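You operate a simulated robot arm through the tools that you are given. There is no shell and no other tool.

You run a simulated robot arm. Do the job below in one go: nothing can be reset, and whatever is moved stays where it is left.

Task
Switch the film gauge on, zero it empty, then load the blue ring.
Fine: zero with the tray pushed in; the ring ends on the tray, pulled out.

Only the result counts: the job must be done as asked and must still hold three seconds after the hand-in. Knocking over, shifting, dropping, spilling or breaking anything else fails it.

Robot
A 7-joint arm with a two-finger parallel gripper, fixed in place. Base frame: the origin is at the foot of the arm, x ahead of it, y to its left, z up. Units: m, degrees, N and s.
Its first joint turns from -166.0 to 166.0 degrees. Payload 4.4 kg.
Tool frame: the origin (TCP) lies between the finger pads and is the grasp point; the fingertips stand 0.023 m ahead of it; z points along the fingers, y is the line along which they close. The gripper opens to 0.094 m. The fingers are 0.038 m wide and 0.01 m thick; the gripper's body (0.054 by 0.096 m) begins 0.039 m behind the TCP.
Orientation is that of the tool frame in the base frame, as a unit quaternion [x, y, z, w]. With the fingers straight down and closing along the base's y, the tool's x points along the base's -x, its y along +y and its z along -z.

Tools
- The arm moves only by the tool servo_tool. Its argument "steps" is one flat list of numbers, 7 for each row, row after row: the shift along the tool's x, y, z in units of 40 mm (1.0 is 40 mm), then the turn, a rotation vector about the tool's x, y, z in units of 5 degrees (1.0 is 5 degrees), then the finger opening in m, from 0 to 0.094. In form: [dx, dy, dz, ax, ay, az, grip, dx, dy, dz, ax, ay, az, grip, ...]. A call has 1 to 20 rows; each row shifts and turns the commanded pose from where the row before left it, along the tool's axes as they then stand. A call with a number of a shift or a turn outside -1 to 1 is refused whole. Each row takes 0.2 s and may step no farther than 0.05 m and 8.6 degrees from the row before; otherwise, or with a gripper value out of range, the whole call is refused. A pose out of reach is approached as far as the arm can. The call stops where the force on the tool passes 40 N (or 10 N more than at its start, if that is more) or the arm is blocked; 0.2 s more then pass. Each finger travels about 0.072 m/s and halts on what it meets, pressing with about 24 N; the grip force reading is that of the motor and also rises with nothing between the fingers. The clock runs only during rows and for 0.2 s after the last one: add rows that do not move to give the fingers time. It gives the time, the measured TCP pose, the force on the tool (base axes), the opening and the grip force at its end, in the units of the frame above (readings bear some noise), with the torque about the TCP (base axes, N m) and any sound that the robot's microphone picked up.
- Cameras (640 x 400 px; columns grow to the right, rows downward): "scene" is fixed at [0.0492, 0.5003, 1.594]; the picture's right is [-0.58, -0.81, 0.00], its down [-0.31, 0.22, -0.93] and it looks along [0.75, -0.54, -0.38] (base axes); focal length 333 px, centre (320, 200). "wrist" rides on the gripper at [0.086, 0.016, -0.074] in the tool frame; the picture's right is [-0.18, 0.98, 0.00], its down [-0.58, -0.11, -0.81] and it looks along [-0.79, -0.15, 0.59] (tool axes); focal length 243 px, centre (320, 200). There is no depth. A picture from a camera that has moved, and an enlarged one, comes with that camera's place and axes in the base frame and with its lens.
- snapshot(camera): a new picture of that camera. No time passes.
- inspect(camera, box): a new picture of the part [left, top, right, bottom] of that camera's present view, enlarged. No time passes.
- finish_job(): hands the job in; it is judged then, once.

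Places have to be worked out from the pictures, the camera data and where the tool is seen. Open the gripper and draw the arm clear of the work before you hand the job in, unless the task says otherwise.

The tools are called after "Request:" as name(argument=value, ...) on one line, values as JSON. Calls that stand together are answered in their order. servo_tool: Moves the arm, as the interface text tells. Its arguments: {"type":"object","properties":{"steps":{"type":"array"}},"required":["steps"]} The other tools are called the same way: snapshot (camera) takes a picture; inspect (camera, box) takes an enlarged picture of a part of a camera's view; finish_job () hands the job in.

At the start:

```text
clock: 0.0
eef_pos: [0.8342, 0.0773, 1.2127]
orientation: [0.0, 1.0, 0.0, -0.001]
force: [-0.2, 0.5, 0.7]
torque: [0.02, 0.0, 0.0]
finger_gap: 0.094
grip_force: 0.1
```

scene: 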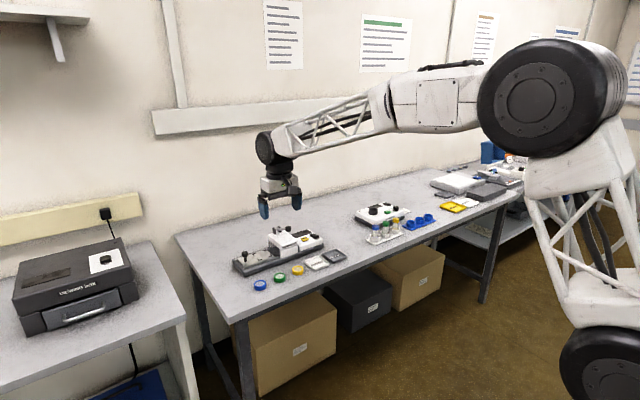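
wrist: 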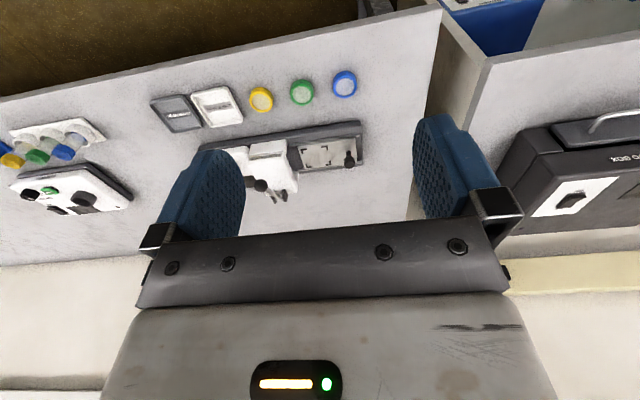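

I'll look closely at the bench in both views to identify the film gauge, its controls and the rings.

Request:
inspect(camera="scene", box=[220, 200, 380, 300])

Request:
inspect(camera="wrist", box=[140, 50, 400, 212])

Request:
inspect(camera="scene", box=[340, 130, 540, 255])

Request:
inspect(camera="scene", box=[0, 190, 160, 340])

```text
4.00 times, centred on (300, 250) of scene
camera zoom: at [0.0492, 0.5003, 1.594], right [-0.58, -0.81, 0.0], down [-0.31, 0.22, -0.93], along [0.75, -0.54, -0.38], focal length 1334 px, centre (400, 0)
```

zoom: 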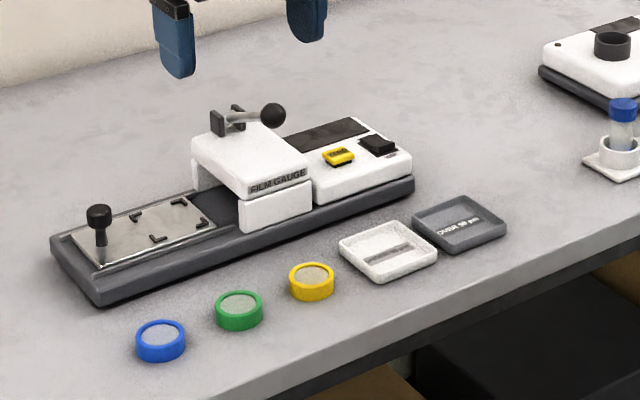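

```text
2.46 times, centred on (270, 131) of wrist
camera zoom: at [0.7483, 0.0935, 1.2875], right [0.18, 0.98, 0.0], down [0.58, -0.11, 0.81], along [0.79, -0.15, -0.59], focal length 597 px, centre (443, 370)
```

zoom: 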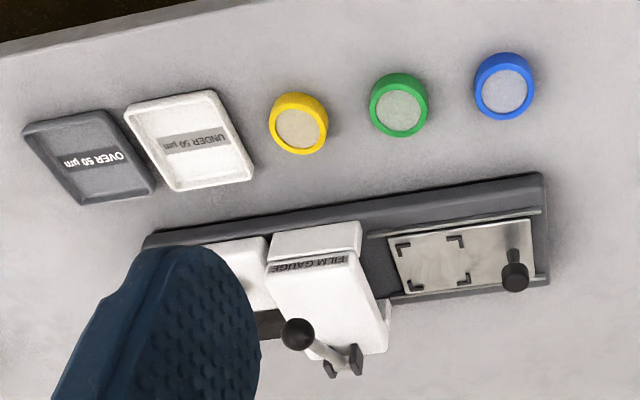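

```text
3.20 times, centred on (440, 192) of scene
camera zoom: at [0.0492, 0.5003, 1.594], right [-0.58, -0.81, 0.0], down [-0.31, 0.22, -0.93], along [0.75, -0.54, -0.38], focal length 1067 px, centre (-64, 224)
```

zoom: 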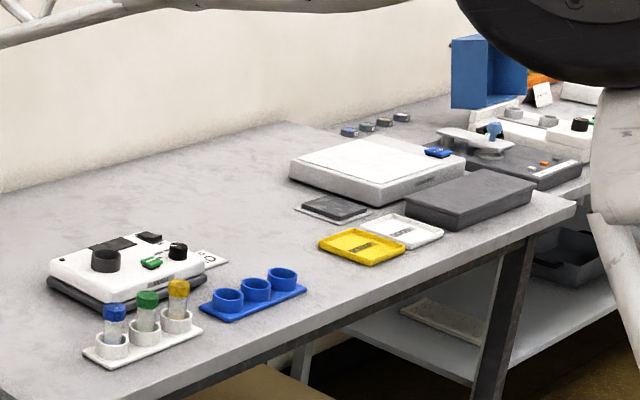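

```text
2.67 times, centred on (80, 265) of scene
camera zoom: at [0.0492, 0.5003, 1.594], right [-0.58, -0.81, 0.0], down [-0.31, 0.22, -0.93], along [0.75, -0.54, -0.38], focal length 889 px, centre (960, 27)
```

zoom: 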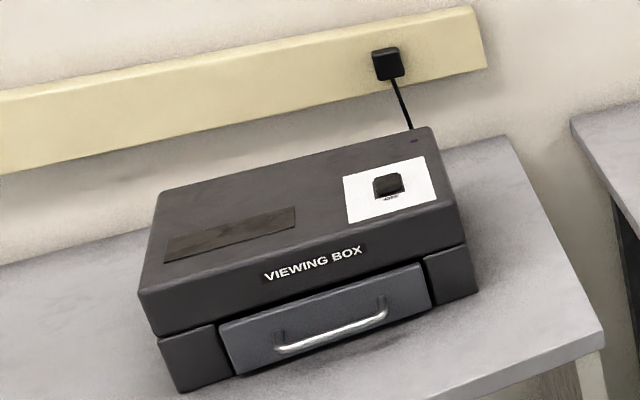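

The gauge sits beyond the rings (about x≈1.05–1.1, y from +0.1 to −0.25, top around z≈0.92). The tray is out at the +y end with a knob, and the panel with the yellow button and black rocker is at the −y end. I'll shift the hand toward −y, well above everything, to look at the panel.

Request:
servo_tool(steps=[0, -1, 0, 0, 0, 0, 0.094, 0, -1, 0, 0, 0, 0, 0.094, 0, -1, 0, 0, 0, 0, 0.094, 0, -1, 0, 0, 0, 0, 0.094, 0, -1, 0, 0, 0, 0, 0.094])

Request:
snapshot(camera="wrist")

Request:
snapshot(camera="scene")

```text
clock: 1.2
eef_pos: [0.8347, -0.1229, 1.2128]
orientation: [0.0, 1.0, 0.0, 0.0]
force: [-0.6, 0.0, 0.0]
torque: [0.02, 0.03, 0.03]
finger_gap: 0.0939
grip_force: 0.0
```

```text
taken
camera wrist: at [0.7482, -0.1064, 1.2874], right [0.18, 0.98, 0.0], down [0.58, -0.11, 0.81], along [0.79, -0.15, -0.59], focal length 243 px, centre (320, 200)
```

wrist: 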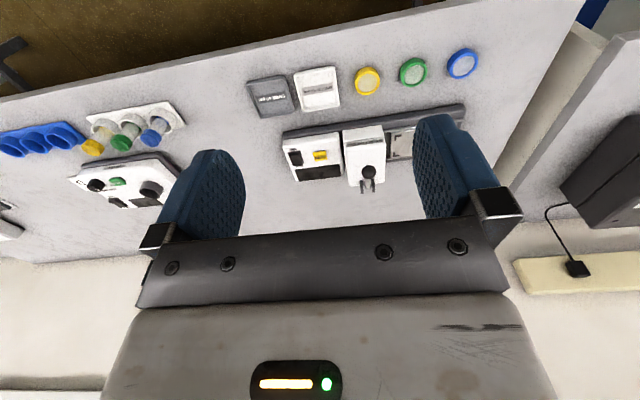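

```text
taken
```

scene: 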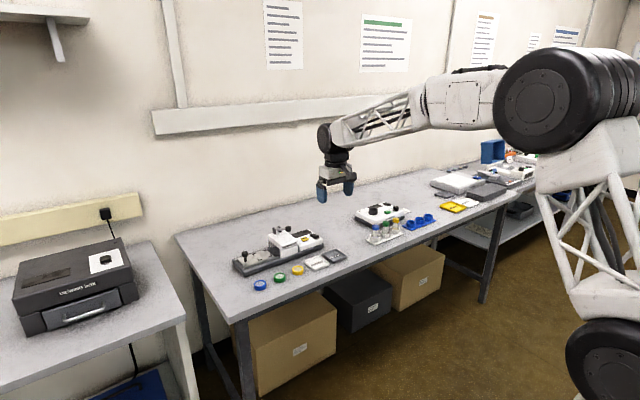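

Comparing both wrist views, the blue ring is near (0.98, 0.095, 0.86), so the bench top is at z≈0.85. I'll zoom in on the panel.

Request:
inspect(camera="wrist", box=[240, 90, 420, 200])

Request:
inspect(camera="scene", box=[225, 215, 353, 295])

```text
3.56 times, centred on (330, 145) of wrist
camera zoom: at [0.7482, -0.1064, 1.2874], right [0.18, 0.98, 0.0], down [0.58, -0.11, 0.81], along [0.79, -0.15, -0.59], focal length 863 px, centre (284, 396)
```

zoom: 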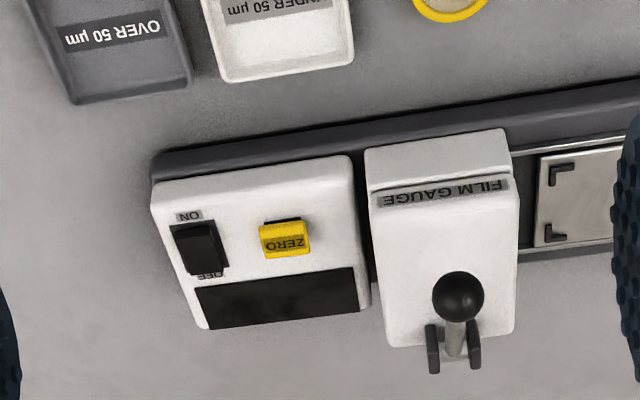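

```text
5.00 times, centred on (289, 255) of scene
camera zoom: at [0.0492, 0.5003, 1.594], right [-0.58, -0.81, 0.0], down [-0.31, 0.22, -0.93], along [0.75, -0.54, -0.38], focal length 1667 px, centre (475, -75)
```

zoom: 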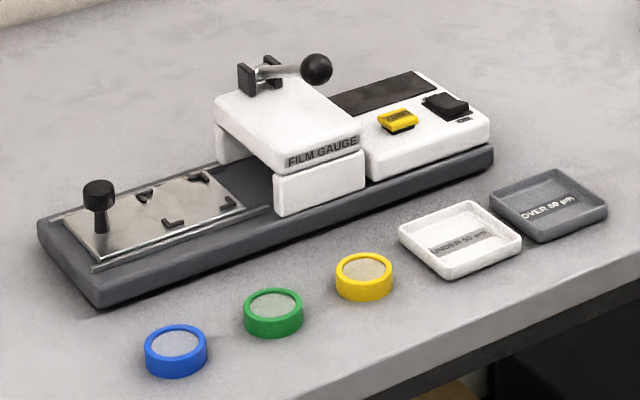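

ON is on the near (−x) end of the rocker and ZERO is the yellow cap. Both are near x≈1.08–1.10, beyond straight-down reach, so I'll need to tilt the tool forward. I'll first yaw the tool 180° so the camera rides on the upper side when tilted.

Request:
servo_tool(steps=[0, 0, 0, 0, 0, 1, 0.094, 0, 0, 0, 0, 0, 1, 0.094, 0, 0, 0, 0, 0, 1, 0.094, 0, 0, 0, 0, 0, 1, 0.094, 0, 0, 0, 0, 0, 1, 0.094, 0, 0, 0, 0, 0, 1, 0.094, 0, 0, 0, 0, 0, 1, 0.094, 0, 0, 0, 0, 0, 1, 0.094, 0, 0, 0, 0, 0, 1, 0.094, 0, 0, 0, 0, 0, 1, 0.094, 0, 0, 0, 0, 0, 1, 0.094, 0, 0, 0, 0, 0, 1, 0.094, 0, 0, 0, 0, 0, 1, 0.094, 0, 0, 0, 0, 0, 1, 0.094, 0, 0, 0, 0, 0, 1, 0.094, 0, 0, 0, 0, 0, 1, 0.094, 0, 0, 0, 0, 0, 1, 0.094, 0, 0, 0, 0, 0, 1, 0.094])

```text
clock: 5.0
eef_pos: [0.8344, -0.1229, 1.2127]
orientation: [0.707, 0.707, 0.0, 0.0]
force: [-0.5, 0.8, -0.5]
torque: [0.0, 0.01, 0.0]
finger_gap: 0.0941
grip_force: 0.1
```

The first 90° went cleanly, with tool x now along +y. I'll do the other 90°.

Request:
servo_tool(steps=[0, 0, 0, 0, 0, 1, 0.094, 0, 0, 0, 0, 0, 1, 0.094, 0, 0, 0, 0, 0, 1, 0.094, 0, 0, 0, 0, 0, 1, 0.094, 0, 0, 0, 0, 0, 1, 0.094, 0, 0, 0, 0, 0, 1, 0.094, 0, 0, 0, 0, 0, 1, 0.094, 0, 0, 0, 0, 0, 1, 0.094, 0, 0, 0, 0, 0, 1, 0.094, 0, 0, 0, 0, 0, 1, 0.094, 0, 0, 0, 0, 0, 1, 0.094, 0, 0, 0, 0, 0, 1, 0.094, 0, 0, 0, 0, 0, 1, 0.094, 0, 0, 0, 0, 0, 1, 0.094, 0, 0, 0, 0, 0, 1, 0.094, 0, 0, 0, 0, 0, 1, 0.094, 0, 0, 0, 0, 0, 1, 0.094, 0, 0, 0, 0, 0, 1, 0.094])

Request:
snapshot(camera="wrist")

```text
clock: 8.8
eef_pos: [0.8363, -0.1221, 1.2127]
orientation: [1.0, -0.001, 0.001, 0.0]
force: [-0.2, -0.3, 0.2]
torque: [-0.02, -0.02, 0.02]
finger_gap: 0.0938
grip_force: 0.1
```

```text
taken
camera wrist: at [0.9218, -0.1392, 1.2873], right [-0.19, -0.98, 0.0], down [-0.58, 0.11, 0.81], along [-0.79, 0.15, -0.59], focal length 243 px, centre (320, 200)
```

wrist: 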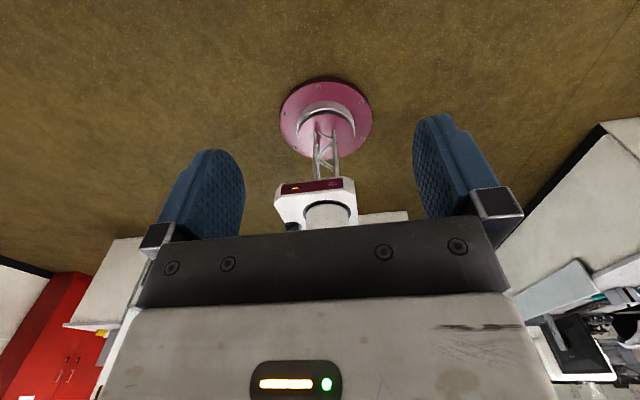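

Now I'll tilt 45° about tool y so the fingers point forward and down with the camera above, then check the view.

Request:
servo_tool(steps=[0, 0, 0, 0, 1, 0, 0.094, 0, 0, 0, 0, 1, 0, 0.094, 0, 0, 0, 0, 1, 0, 0.094, 0, 0, 0, 0, 1, 0, 0.094, 0, 0, 0, 0, 1, 0, 0.094, 0, 0, 0, 0, 1, 0, 0.094, 0, 0, 0, 0, 1, 0, 0.094, 0, 0, 0, 0, 1, 0, 0.094, 0, 0, 0, 0, 1, 0, 0.094, 0, 0, 0, 0, 0, 0, 0.094])

Request:
snapshot(camera="wrist")

Request:
snapshot(camera="scene")

```text
clock: 11.0
eef_pos: [0.8354, -0.1228, 1.2124]
orientation: [0.924, 0.0, 0.383, 0.0]
force: [-0.4, 0.5, -0.3]
torque: [-0.03, -0.01, 0.05]
finger_gap: 0.094
grip_force: 0.0
```

```text
taken
camera wrist: at [0.8435, -0.1389, 1.3274], right [-0.13, -0.98, -0.13], down [-0.98, 0.11, 0.16], along [-0.14, 0.15, -0.98], focal length 243 px, centre (320, 200)
```

wrist: 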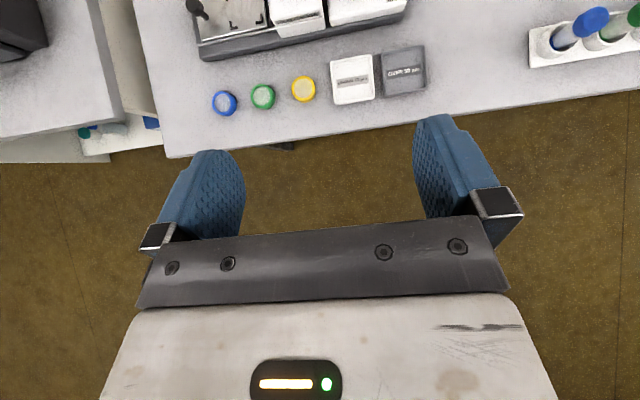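

```text
taken
```

scene: 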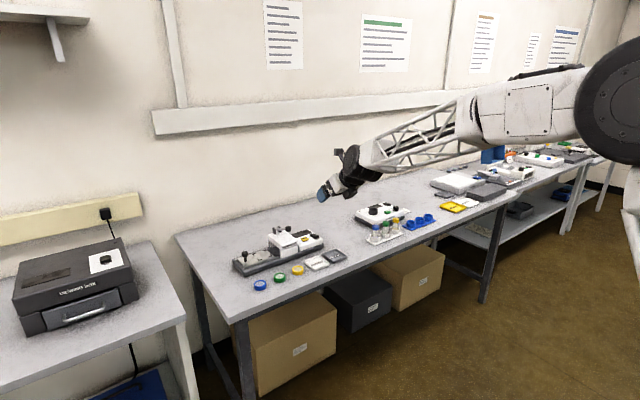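

The view is now nearly straight down. I'll move forward +x by about 0.16 m at this height, above everything, to look down on the gauge.

Request:
servo_tool(steps=[0.707, 0, 0.707, 0, 0, 0, 0.094, 0.707, 0, 0.707, 0, 0, 0, 0.094, 0.707, 0, 0.707, 0, 0, 0, 0.094, 0.707, 0, 0.707, 0, 0, 0, 0.094])

Request:
snapshot(camera="wrist")

```text
clock: 12.0
eef_pos: [0.9944, -0.1215, 1.2114]
orientation: [0.924, 0.0, 0.383, 0.0]
force: [-0.2, 0.9, 1.4]
torque: [0.0, 0.02, -0.01]
finger_gap: 0.0938
grip_force: 0.1
```

```text
taken
camera wrist: at [1.0036, -0.1379, 1.326], right [-0.13, -0.98, -0.13], down [-0.98, 0.11, 0.16], along [-0.14, 0.15, -0.98], focal length 243 px, centre (320, 200)
```

wrist: 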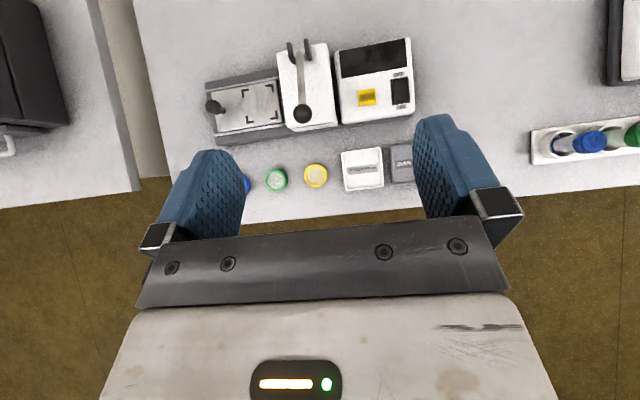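

Good overhead view. I'll zoom in to measure.

Request:
inspect(camera="wrist", box=[195, 25, 425, 165])

Request:
inspect(camera="wrist", box=[325, 30, 425, 130])

```text
2.78 times, centred on (310, 95) of wrist
camera zoom: at [1.0036, -0.1379, 1.326], right [-0.13, -0.98, -0.13], down [-0.98, 0.11, 0.16], along [-0.14, 0.15, -0.98], focal length 675 px, centre (348, 492)
```

zoom: 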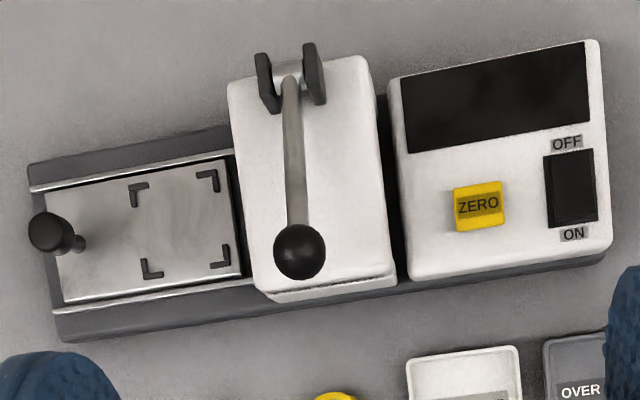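

```text
4.00 times, centred on (375, 80) of wrist
camera zoom: at [1.0036, -0.1379, 1.326], right [-0.13, -0.98, -0.13], down [-0.98, 0.11, 0.16], along [-0.14, 0.15, -0.98], focal length 970 px, centre (100, 680)
```

zoom: 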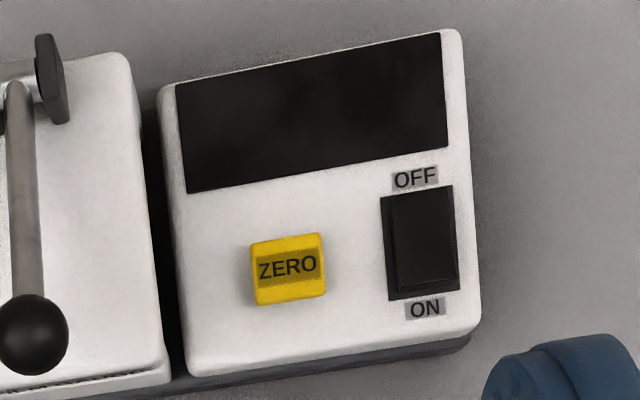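

Estimates: ZERO cap at (1.103, −0.172, ~0.905), rocker ON end at (1.090, −0.223, ~0.91), tray knob at (1.126, 0.087), bracket centre at (1.13, 0.018). I'll close the fingers and approach to about 8 cm above the ON end.

Request:
servo_tool(steps=[-0.3254, 0.364, 0.793, 0, 0, 0, 0.0, -0.3254, 0.364, 0.793, 0, 0, 0, 0.0, -0.3254, 0.364, 0.793, 0, 0, 0, 0.0, -0.3254, 0.364, 0.793, 0, 0, 0, 0.0, -0.3254, 0.364, 0.793, 0, 0, 0, 0.0, -0.3254, 0.364, 0.793, 0, 0, 0, 0.0, -0.3254, 0.364, 0.793, 0, 0, 0, 0.0, 0, 0, 0, 0, 0, 0, 0.0])

Request:
snapshot(camera="wrist")

Request:
inspect(camera="scene", box=[225, 175, 385, 275])

```text
clock: 13.8
eef_pos: [1.088, -0.227, 0.9895]
orientation: [0.924, 0.0, 0.383, 0.0]
force: [-0.2, 0.3, -0.5]
torque: [0.03, 0.02, -0.01]
finger_gap: 0.0
grip_force: 24.2
```

```text
taken
camera wrist: at [1.0964, -0.2423, 1.1046], right [-0.13, -0.98, -0.13], down [-0.98, 0.11, 0.16], along [-0.14, 0.15, -0.98], focal length 243 px, centre (320, 200)
```

wrist: 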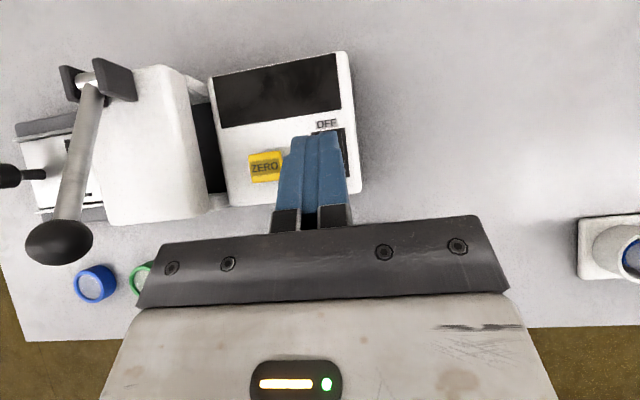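

```text
4.00 times, centred on (305, 225) of scene
camera zoom: at [0.0492, 0.5003, 1.594], right [-0.58, -0.81, 0.0], down [-0.31, 0.22, -0.93], along [0.75, -0.54, -0.38], focal length 1334 px, centre (380, 100)
```

zoom: 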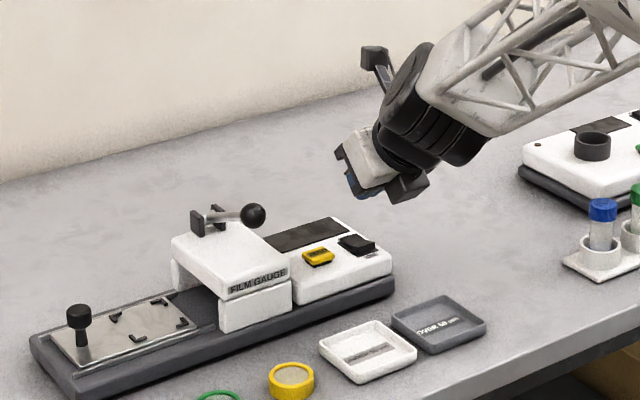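

Reach is fine at 45°. I'll zoom in to check finger alignment over the rocker before pressing.

Request:
inspect(camera="wrist", box=[230, 90, 390, 220])

```text
3.08 times, centred on (310, 155) of wrist
camera zoom: at [1.0964, -0.2423, 1.1046], right [-0.13, -0.98, -0.13], down [-0.98, 0.11, 0.16], along [-0.14, 0.15, -0.98], focal length 746 px, centre (351, 338)
```

zoom: 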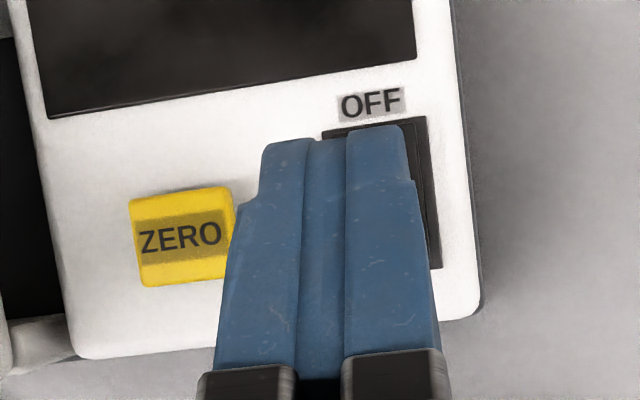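

The rocker spans x 1.084–1.122 centred at y≈−0.2235, so the tip corner is over the ON end. I'll nudge y by +3 mm, come down to just above it, then step down in 2 mm steps while watching force.

Request:
servo_tool(steps=[-0.354, -0.08, 0.354, 0, 0, 0, 0, -0.354, 0, 0.354, 0, 0, 0, 0, -0.0354, 0, 0.0354, 0, 0, 0, 0, -0.0354, 0, 0.0354, 0, 0, 0, 0])

Request:
inspect(camera="wrist", box=[230, 70, 430, 220])

```text
clock: 14.8
eef_pos: [1.0876, -0.2218, 0.9464]
orientation: [0.924, 0.0, 0.383, 0.0]
force: [-0.4, 0.2, -0.6]
torque: [0.0, 0.01, 0.0]
finger_gap: 0.0001
grip_force: 24.2
```

```text
2.67 times, centred on (330, 145) of wrist
camera zoom: at [1.096, -0.2383, 1.0608], right [-0.13, -0.98, -0.13], down [-0.98, 0.11, 0.16], along [-0.14, 0.15, -0.98], focal length 647 px, centre (293, 347)
```

zoom: 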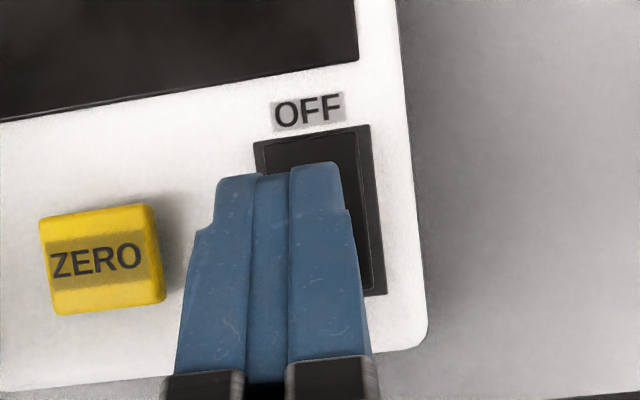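

No contact yet at z=0.946. I'll keep stepping down in 2 mm steps with a small y trim.

Request:
servo_tool(steps=[-0.0354, 0.04, 0.0354, 0, 0, 0, 0, -0.0354, 0, 0.0354, 0, 0, 0, 0, -0.0354, 0, 0.0354, 0, 0, 0, 0, -0.0354, 0, 0.0354, 0, 0, 0, 0])

```text
clock: 15.8
eef_pos: [1.0863, -0.2228, 0.9389]
orientation: [0.924, 0.0, 0.382, 0.001]
force: [0.4, 0.6, -0.5]
torque: [0.0, 0.04, 0.0]
finger_gap: 0.0
grip_force: 24.2
```

Still no contact at z=0.939, so I'll continue down.

Request:
servo_tool(steps=[-0.0354, 0, 0.0354, 0, 0, 0, 0, -0.0354, 0, 0.0354, 0, 0, 0, 0, -0.0354, 0, 0.0354, 0, 0, 0, 0])

Request:
inspect(camera="wrist", box=[230, 50, 430, 200])

Request:
inspect(camera="scene", box=[260, 190, 360, 265])

```text
clock: 16.7
eef_pos: [1.089, -0.2238, 0.9392]
orientation: [0.923, 0.0, 0.385, 0.001]
force: [-1.9, -0.3, 3.5]
torque: [0.02, 0.04, 0.01]
finger_gap: 0.0001
grip_force: 23.8
stopped in row 3: the force on the tool passed its limit at 42 N (the readings are from after the stop); the commanded pose is now the measured one
```

```text
2.67 times, centred on (330, 125) of wrist
camera zoom: at [1.0962, -0.2395, 1.0531], right [-0.13, -0.98, -0.13], down [-0.98, 0.11, 0.15], along [-0.14, 0.15, -0.98], focal length 647 px, centre (293, 400)
```

zoom: 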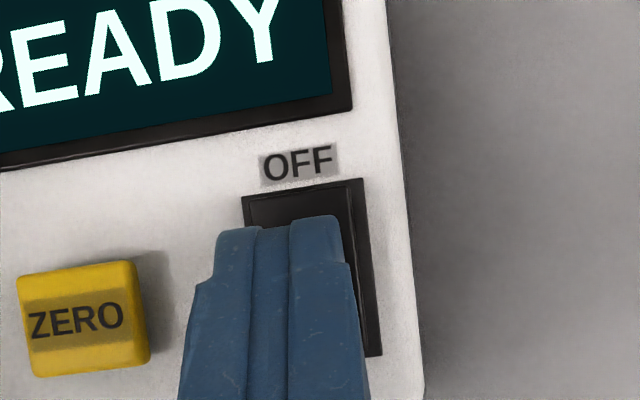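

```text
5.33 times, centred on (310, 228) of scene
camera zoom: at [0.0492, 0.5003, 1.594], right [-0.58, -0.81, 0.0], down [-0.31, 0.22, -0.93], along [0.75, -0.54, -0.38], focal length 1778 px, centre (373, 53)
```

zoom: 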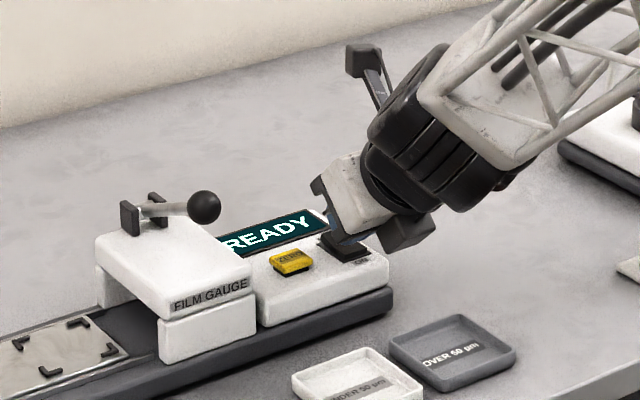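

The display now reads READY, so the gauge is on. I'll lift to z≈1.09, above the lever ball (top ≈1.0), then traverse +y past the tray knob while opening the gripper.

Request:
servo_tool(steps=[0.667, 0, -0.667, 0, 0, 0, 0, 0.667, 0, -0.667, 0, 0, 0, 0, 0.667, 0, -0.667, 0, 0, 0, 0, 0.667, 0, -0.667, 0, 0, 0, 0, 0, -0.99, 0, 0, 0, 0, 0.0, 0, -0.99, 0, 0, 0, 0, 0.0, 0, -0.99, 0, 0, 0, 0, 0.0, 0, -0.99, 0, 0, 0, 0, 0.0, 0, -0.99, 0, 0, 0, 0, 0.0, 0, -0.99, 0, 0, 0, 0, 0.0, 0, -0.99, 0, 0, 0, 0, 0.094, 0, -0.99, 0, 0, 0, 0, 0.094, 0, -0.99, 0, 0, 0, 0, 0.094, 0, -0.99, 0, 0, 0, 0, 0.094, 0, 0, 0, 0, 0, 0, 0.094])

Request:
snapshot(camera="wrist")

Request:
inspect(camera="scene", box=[200, 175, 360, 275])

```text
clock: 19.9
eef_pos: [1.085, -0.0245, 1.0891]
orientation: [0.923, 0.003, 0.385, -0.003]
force: [-0.1, 0.1, -0.2]
torque: [-0.01, -0.01, 0.01]
finger_gap: 0.0941
grip_force: 0.0
out of reach, approached as far as the arm can: row 10, 11, 12, 13, 14
```

```text
taken
camera wrist: at [1.0935, -0.0413, 1.2039], right [-0.12, -0.98, -0.13], down [-0.98, 0.1, 0.15], along [-0.14, 0.15, -0.98], focal length 243 px, centre (320, 200)
```

wrist: 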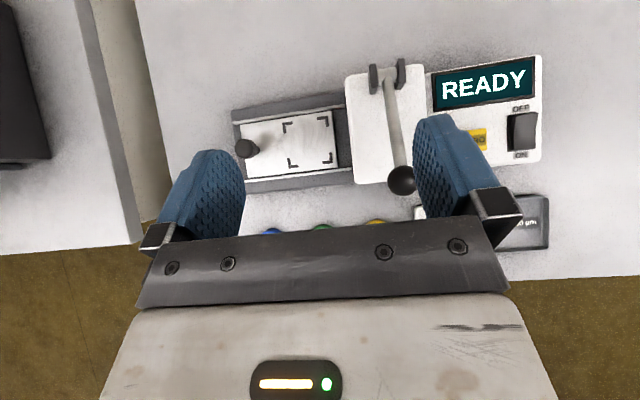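

```text
4.00 times, centred on (280, 225) of scene
camera zoom: at [0.0492, 0.5003, 1.594], right [-0.58, -0.81, 0.0], down [-0.31, 0.22, -0.93], along [0.75, -0.54, -0.38], focal length 1334 px, centre (480, 100)
```

zoom: 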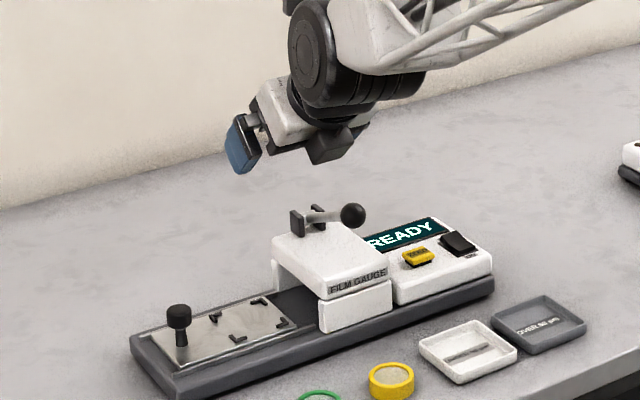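

Past y≈−0.02 the arm hits a limit, probably the last joint after my 180° yaw. I'll turn the tool 10° about the vertical, in the direction that relieves that joint, and check where the pose ends up.

Request:
servo_tool(steps=[0, 0, 0, 0.707, 0, -0.707, 0.094, 0, 0, 0, 0.707, 0, -0.707, 0.094, 0, 0, 0, 0, 0, 0, 0.094])

```text
clock: 20.7
eef_pos: [1.0858, -0.0245, 1.0888]
orientation: [0.919, 0.081, 0.384, -0.032]
force: [0.5, 0.3, -0.1]
torque: [0.0, 0.02, 0.0]
finger_gap: 0.0939
grip_force: 0.0
```

That worked, and the commanded pose follows the measured one. With this 10° yaw I'll move to the +y side of the knob at z≈1.05, with the fingers at 40 mm.

Request:
servo_tool(steps=[0.0755, -0.808, 0.35, 0, 0, 0, 0.04, 0.0755, -0.808, 0.35, 0, 0, 0, 0.04, 0.0755, -0.808, 0.35, 0, 0, 0, 0.04, 0.0755, -0.808, 0.35, 0, 0, 0, 0.04, 0.0755, -0.808, 0.35, 0, 0, 0, 0.04, 0, 0, 0, 0, 0, 0, 0.04])

Request:
snapshot(camera="wrist")

Request:
inspect(camera="scene", box=[200, 175, 360, 275])

```text
clock: 22.1
eef_pos: [1.1165, 0.1455, 1.0501]
orientation: [0.919, 0.08, 0.384, -0.032]
force: [1.0, 0.1, 0.0]
torque: [-0.03, -0.01, 0.01]
finger_gap: 0.0399
grip_force: 0.0
```

```text
taken
camera wrist: at [1.1273, 0.1297, 1.1656], right [0.04, -0.99, -0.13], down [-0.99, -0.06, 0.15], along [-0.16, 0.12, -0.98], focal length 243 px, centre (320, 200)
```

wrist: 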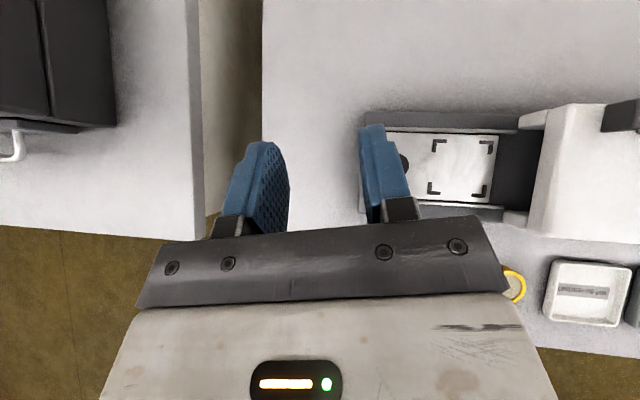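

```text
4.00 times, centred on (280, 225) of scene
camera zoom: at [0.0492, 0.5003, 1.594], right [-0.58, -0.81, 0.0], down [-0.31, 0.22, -0.93], along [0.75, -0.54, -0.38], focal length 1334 px, centre (480, 100)
```

zoom: 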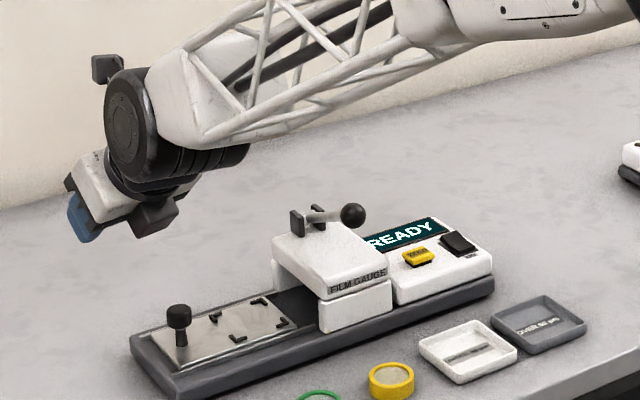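

Finger line is clear of the knob's +y side by about 15 mm. I'll descend to z≈0.918 (finger corner at about 0.888, above the tray).

Request:
servo_tool(steps=[-0.583, 0, 0.583, 0, 0, 0, 0.04, -0.583, 0, 0.583, 0, 0, 0, 0.04, -0.583, 0, 0.583, 0, 0, 0, 0.04, -0.583, 0, 0.583, 0, 0, 0, 0.04])

Request:
snapshot(camera="wrist")

Request:
inspect(camera="scene", box=[200, 190, 360, 290])

```text
clock: 23.1
eef_pos: [1.1146, 0.1432, 0.9193]
orientation: [0.919, 0.081, 0.384, -0.033]
force: [1.0, -0.6, 0.9]
torque: [0.02, 0.04, -0.01]
finger_gap: 0.0399
grip_force: 0.0
```

```text
taken
camera wrist: at [1.1262, 0.1288, 1.0336], right [0.04, -0.99, -0.13], down [-0.99, -0.06, 0.15], along [-0.16, 0.12, -0.98], focal length 243 px, centre (320, 200)
```

wrist: 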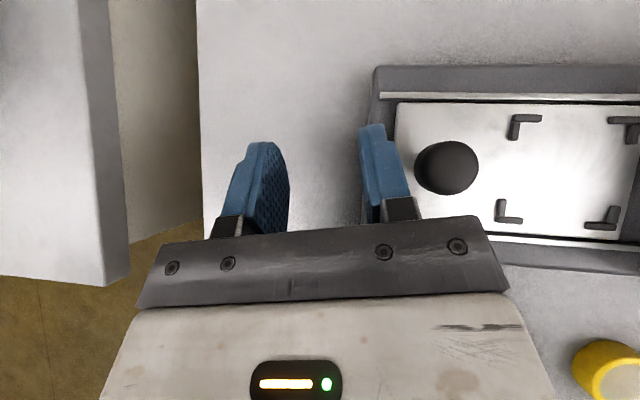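

```text
4.00 times, centred on (280, 240) of scene
camera zoom: at [0.0492, 0.5003, 1.594], right [-0.58, -0.81, 0.0], down [-0.31, 0.22, -0.93], along [0.75, -0.54, -0.38], focal length 1334 px, centre (480, 40)
```

zoom: 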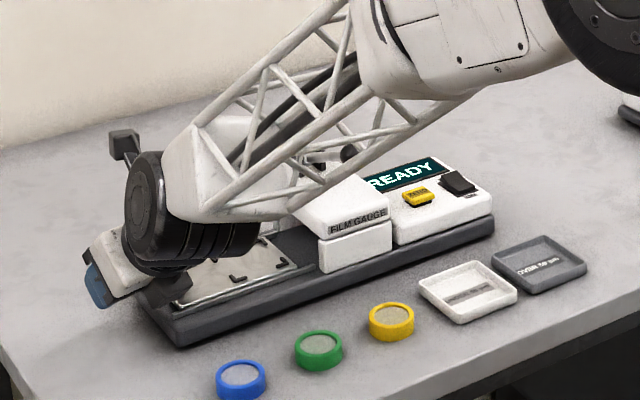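

The fingers are beside the knob (knob at about (1.126, 0.086)), with the body clear of the head. I'll push toward −y in 10 mm steps, first 40 mm.

Request:
servo_tool(steps=[-0.0307, 0.246, -0.0307, 0, 0, 0, 0.04, -0.0307, 0.246, -0.0307, 0, 0, 0, 0.04, -0.0307, 0.246, -0.0307, 0, 0, 0, 0.04, -0.0307, 0.246, -0.0307, 0, 0, 0, 0.04])

Request:
snapshot(camera="wrist")

```text
clock: 24.1
eef_pos: [1.1182, 0.1024, 0.9183]
orientation: [0.919, 0.08, 0.384, -0.033]
force: [0.9, -1.1, -0.7]
torque: [0.01, 0.01, -0.02]
finger_gap: 0.0401
grip_force: 0.1
```

```text
taken
camera wrist: at [1.1283, 0.0886, 1.0339], right [0.04, -0.99, -0.13], down [-0.99, -0.06, 0.15], along [-0.16, 0.12, -0.98], focal length 243 px, centre (320, 200)
```

wrist: 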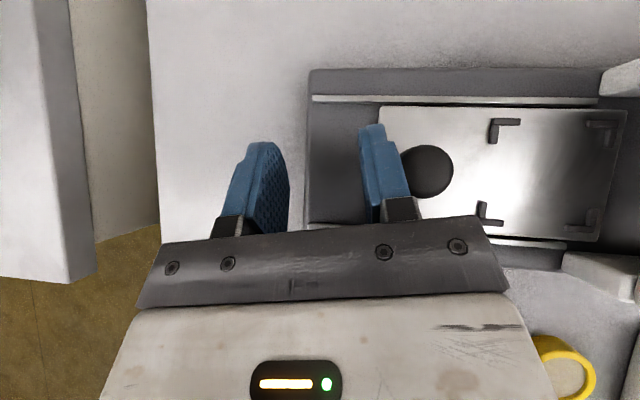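

The tray slides easily (about 1 N) and is moving in. I'll continue pushing 50 mm.

Request:
servo_tool(steps=[-0.0307, 0.246, -0.0307, 0, 0, 0, 0.04, -0.0307, 0.246, -0.0307, 0, 0, 0, 0.04, -0.0307, 0.246, -0.0307, 0, 0, 0, 0.04, -0.0307, 0.246, -0.0307, 0, 0, 0, 0.04, -0.0307, 0.246, -0.0307, 0, 0, 0, 0.04])

Request:
snapshot(camera="wrist")

Request:
inspect(camera="scene", box=[200, 190, 360, 290])

```text
clock: 25.3
eef_pos: [1.1194, 0.0532, 0.92]
orientation: [0.919, 0.08, 0.384, -0.032]
force: [-0.5, 0.0, 0.2]
torque: [-0.03, 0.02, 0.02]
finger_gap: 0.0401
grip_force: 0.1
```

```text
taken
camera wrist: at [1.1294, 0.0393, 1.0336], right [0.04, -0.99, -0.13], down [-0.99, -0.06, 0.15], along [-0.16, 0.12, -0.98], focal length 243 px, centre (320, 200)
```

wrist: 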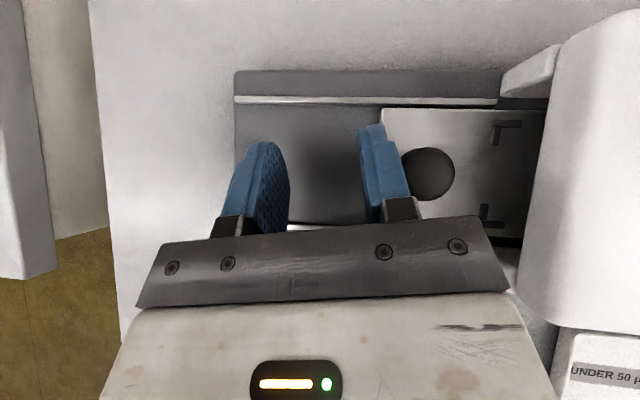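

```text
4.00 times, centred on (280, 240) of scene
camera zoom: at [0.0492, 0.5003, 1.594], right [-0.58, -0.81, 0.0], down [-0.31, 0.22, -0.93], along [0.75, -0.54, -0.38], focal length 1334 px, centre (480, 40)
```

zoom: 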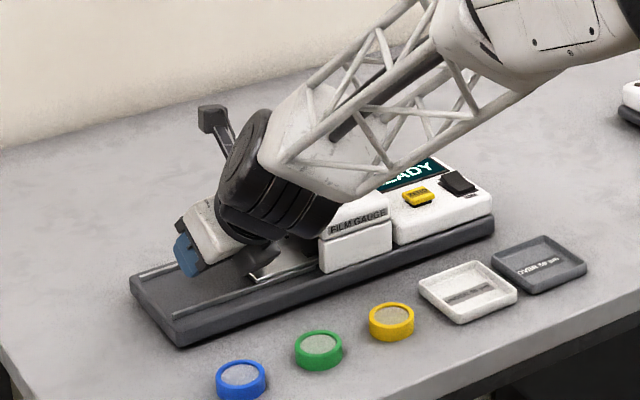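

The knob is at y≈0.005, about 81 mm in. I'll continue in 5 mm steps until the end stop.

Request:
servo_tool(steps=[-0.0154, 0.123, -0.0154, 0, 0, 0, 0.04, -0.0154, 0.123, -0.0154, 0, 0, 0, 0.04, -0.0154, 0.123, -0.0154, 0, 0, 0, 0.04, -0.0154, 0.123, -0.0154, 0, 0, 0, 0.04])

Request:
snapshot(camera="wrist")

```text
clock: 26.3
eef_pos: [1.1172, 0.0359, 0.9205]
orientation: [0.919, 0.081, 0.384, -0.034]
force: [3.8, 8.9, -0.1]
torque: [0.09, -0.02, 0.16]
finger_gap: 0.0365
grip_force: 0.0
```

```text
taken
camera wrist: at [1.1292, 0.0205, 1.0344], right [0.04, -0.99, -0.13], down [-0.99, -0.06, 0.15], along [-0.16, 0.12, -0.98], focal length 243 px, centre (320, 200)
```

wrist: 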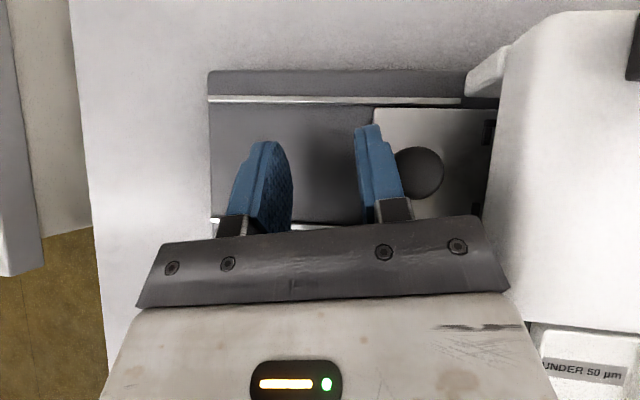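

A 9 N reaction appeared and the finger is being pressed back, so this looks like the end stop. I'll press a bit more to confirm.

Request:
servo_tool(steps=[-0.0077, 0.0615, -0.0077, 0, 0, 0, 0.04, -0.0077, 0.0615, -0.0077, 0, 0, 0, 0.04])

Request:
inspect(camera="wrist", box=[320, 60, 640, 260])

```text
clock: 26.9
eef_pos: [1.1178, 0.0307, 0.9199]
orientation: [0.919, 0.081, 0.384, -0.032]
force: [12.2, 31.9, -0.6]
torque: [0.13, -0.09, 0.48]
finger_gap: 0.027
grip_force: 0.0
```

```text
2.00 times, centred on (480, 160) of wrist
camera zoom: at [1.1293, 0.0158, 1.0345], right [0.04, -0.99, -0.13], down [-0.99, -0.06, 0.15], along [-0.16, 0.12, -0.98], focal length 485 px, centre (0, 280)
```

zoom: 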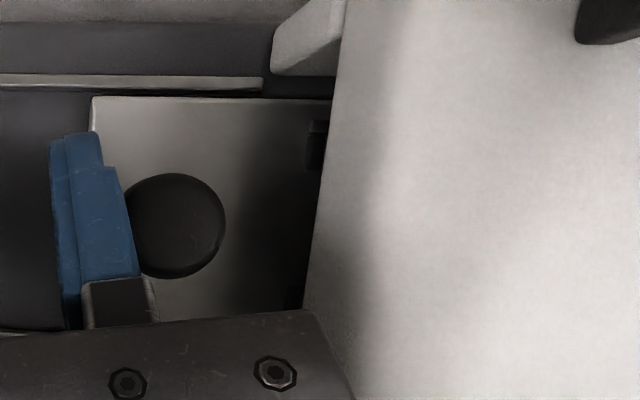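

There is a firm stop at 32 N with the knob at y≈−0.010 (96 mm travel), so the tray is fully in. I'll back off +y, lift to about 1.09, and travel over to above the ZERO button with closed fingers.

Request:
servo_tool(steps=[0.0307, -0.246, 0.0307, 0, 0, 0, 0.04, 0.0614, -0.492, 0.0614, 0, 0, 0, 0.04, 0.601, 0, -0.601, 0, 0, 0, 0.04, 0.601, 0, -0.601, 0, 0, 0, 0.0, 0.601, 0, -0.601, 0, 0, 0, 0.0, 0.601, 0, -0.601, 0, 0, 0, 0.0, 0.601, 0, -0.601, 0, 0, 0, 0.0, -0.166, 0.97, -0.166, 0, 0, 0, 0, -0.166, 0.97, -0.166, 0, 0, 0, 0, -0.166, 0.97, -0.166, 0, 0, 0, 0, -0.166, 0.97, -0.166, 0, 0, 0, 0, -0.166, 0.97, -0.166, 0, 0, 0, 0, -0.166, 0.97, -0.166, 0, 0, 0, 0, 0, 0, 0, 0, 0, 0, 0])

Request:
snapshot(camera="wrist")

Request:
inspect(camera="scene", box=[200, 190, 360, 290])

```text
clock: 29.9
eef_pos: [1.1021, -0.1808, 1.0891]
orientation: [0.92, 0.081, 0.383, -0.032]
force: [-0.3, -0.9, 0.0]
torque: [-0.01, -0.01, -0.02]
finger_gap: 0.0001
grip_force: 24.0
```

```text
taken
camera wrist: at [1.1122, -0.1953, 1.2037], right [0.04, -0.99, -0.13], down [-0.99, -0.06, 0.15], along [-0.16, 0.12, -0.98], focal length 243 px, centre (320, 200)
```

wrist: 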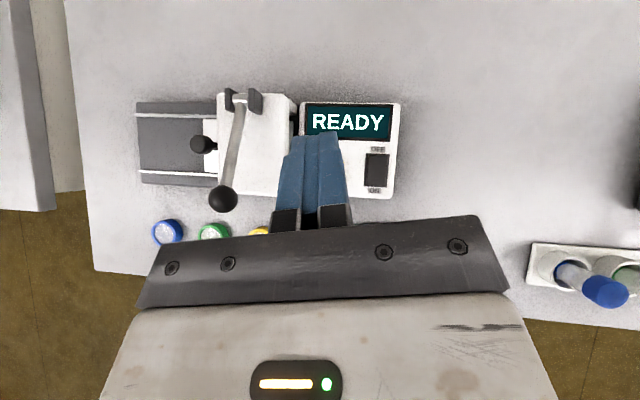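

```text
4.00 times, centred on (280, 240) of scene
camera zoom: at [0.0492, 0.5003, 1.594], right [-0.58, -0.81, 0.0], down [-0.31, 0.22, -0.93], along [0.75, -0.54, -0.38], focal length 1334 px, centre (480, 40)
```

zoom: 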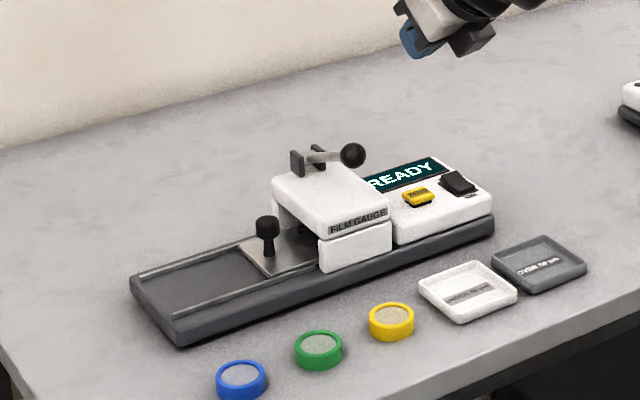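

Tray is in, display READY, rings undisturbed. I'll come down to above the ZERO cap (z≈0.96) and check alignment.

Request:
servo_tool(steps=[-0.7625, -0.077, 0.7575, 0, 0, 0, 0, -0.7625, -0.077, 0.7575, 0, 0, 0, 0, -0.7625, -0.077, 0.7575, 0, 0, 0, 0])

Request:
inspect(camera="wrist", box=[200, 50, 440, 210])

```text
clock: 30.7
eef_pos: [1.102, -0.1733, 0.9584]
orientation: [0.919, 0.081, 0.384, -0.033]
force: [1.0, 0.5, 0.6]
torque: [0.01, 0.0, -0.01]
finger_gap: 0.0
grip_force: 23.8
```

```text
2.50 times, centred on (320, 130) of wrist
camera zoom: at [1.1131, -0.1877, 1.0739], right [0.04, -0.99, -0.13], down [-0.99, -0.06, 0.15], along [-0.16, 0.12, -0.98], focal length 606 px, centre (320, 375)
```

zoom: 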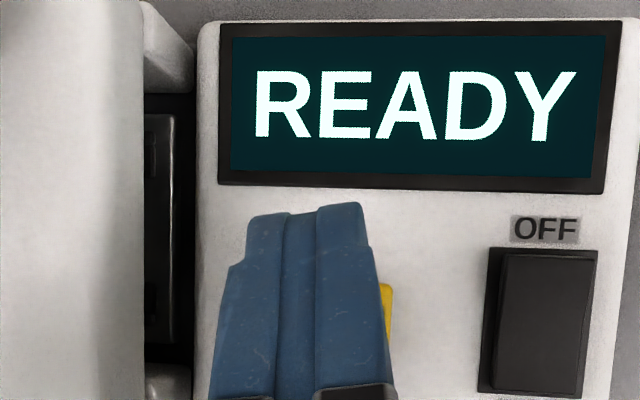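

Only the cap's right edge shows beyond the fingers (y≈−0.185), so its centre is y≈−0.172 and I'm aligned. I'll press down in 2–3 mm steps.

Request:
servo_tool(steps=[-0.177, 0, 0.177, 0, 0, 0, 0, -0.0354, 0, 0.0354, 0, 0, 0, 0, -0.0354, 0, 0.0354, 0, 0, 0, 0, -0.0354, 0, 0.0354, 0, 0, 0, 0, -0.0354, 0, 0.0354, 0, 0, 0, 0])

Request:
inspect(camera="scene", box=[240, 190, 360, 265])

Request:
inspect(camera="wrist", box=[200, 20, 440, 180])

```text
clock: 31.9
eef_pos: [1.1018, -0.1705, 0.9423]
orientation: [0.919, 0.081, 0.384, -0.032]
force: [0.7, 1.0, 1.0]
torque: [0.02, -0.01, 0.01]
finger_gap: 0.0
grip_force: 23.8
```

```text
5.33 times, centred on (300, 228) of scene
camera zoom: at [0.0492, 0.5003, 1.594], right [-0.58, -0.81, 0.0], down [-0.31, 0.22, -0.93], along [0.75, -0.54, -0.38], focal length 1778 px, centre (427, 53)
```

zoom: 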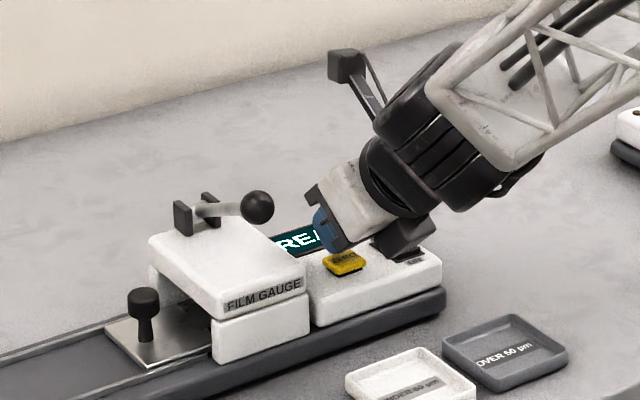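

```text
2.50 times, centred on (320, 100) of wrist
camera zoom: at [1.1129, -0.1858, 1.056], right [0.04, -0.99, -0.13], down [-0.99, -0.06, 0.15], along [-0.16, 0.12, -0.98], focal length 606 px, centre (320, 450)
```

zoom: 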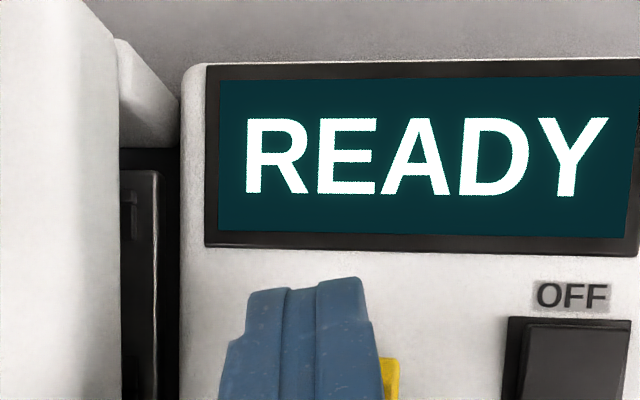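

No contact yet at z=0.942. I'll continue down in 2 mm steps.

Request:
servo_tool(steps=[-0.0354, 0.03, 0.0354, 0, 0, 0, 0, -0.0354, 0, 0.0354, 0, 0, 0, 0, -0.0354, 0, 0.0354, 0, 0, 0, 0])

Request:
inspect(camera="wrist", box=[200, 20, 440, 180])

```text
clock: 32.7
eef_pos: [1.1033, -0.173, 0.937]
orientation: [0.919, 0.08, 0.385, -0.033]
force: [-1.3, -3.6, 9.0]
torque: [-0.09, -0.04, 0.02]
finger_gap: 0.0
grip_force: 24.4
heard: click
```

```text
2.50 times, centred on (320, 100) of wrist
camera zoom: at [1.1129, -0.187, 1.0515], right [0.04, -0.99, -0.13], down [-0.99, -0.06, 0.15], along [-0.16, 0.12, -0.98], focal length 606 px, centre (320, 450)
```

zoom: 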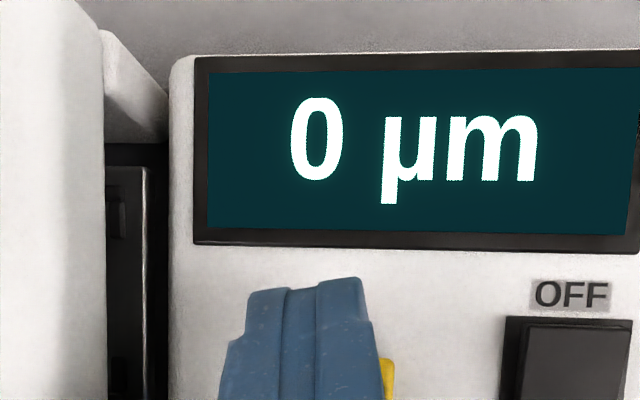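

Click, and the display shows 0 µm with the tray in, so it is zeroed. I'll lift straight up and study the gap between knob and head before pulling the tray.

Request:
servo_tool(steps=[0.667, 0, -0.667, 0, 0, 0, 0, 0.667, 0, -0.667, 0, 0, 0, 0, 0.667, 0, -0.667, 0, 0, 0, 0, 0.667, 0, -0.667, 0, 0, 0, 0, 0.08, -0.985, 0.08, 0, 0, 0, 0.0, 0.08, -0.985, 0.08, 0, 0, 0, 0.0, 0.08, -0.985, 0.08, 0, 0, 0, 0.0, 0.08, -0.985, 0.08, 0, 0, 0, 0.094, 0.08, -0.985, 0.08, 0, 0, 0, 0.094, 0, 0, 0, 0, 0, 0, 0.094, 0, 0, 0, 0, 0, 0, 0.094])

Request:
snapshot(camera="wrist")

Request:
inspect(camera="scene", box=[235, 210, 331, 270])

```text
clock: 35.1
eef_pos: [1.0894, 0.0238, 1.0864]
orientation: [0.919, 0.08, 0.384, -0.033]
force: [-0.1, -0.1, 0.2]
torque: [-0.02, -0.01, 0.0]
finger_gap: 0.0938
grip_force: 0.0
```

```text
taken
camera wrist: at [1.0999, 0.0101, 1.2016], right [0.04, -0.99, -0.13], down [-0.99, -0.06, 0.15], along [-0.16, 0.12, -0.98], focal length 243 px, centre (320, 200)
```

wrist: 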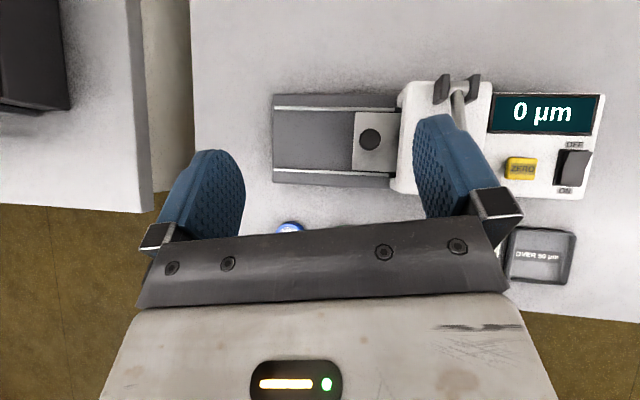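

```text
6.67 times, centred on (283, 240) of scene
camera zoom: at [0.0492, 0.5003, 1.594], right [-0.58, -0.81, 0.0], down [-0.31, 0.22, -0.93], along [0.75, -0.54, -0.38], focal length 2223 px, centre (567, -67)
```

zoom: 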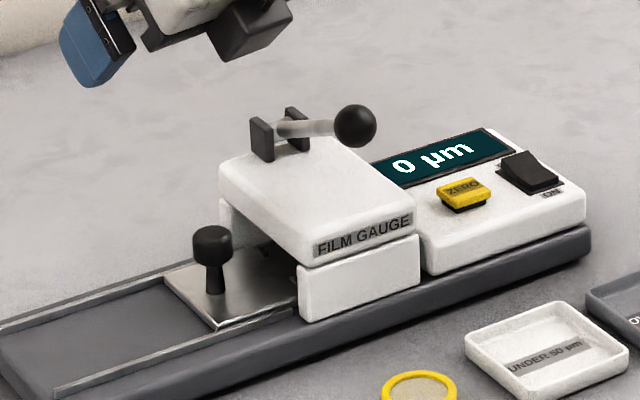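

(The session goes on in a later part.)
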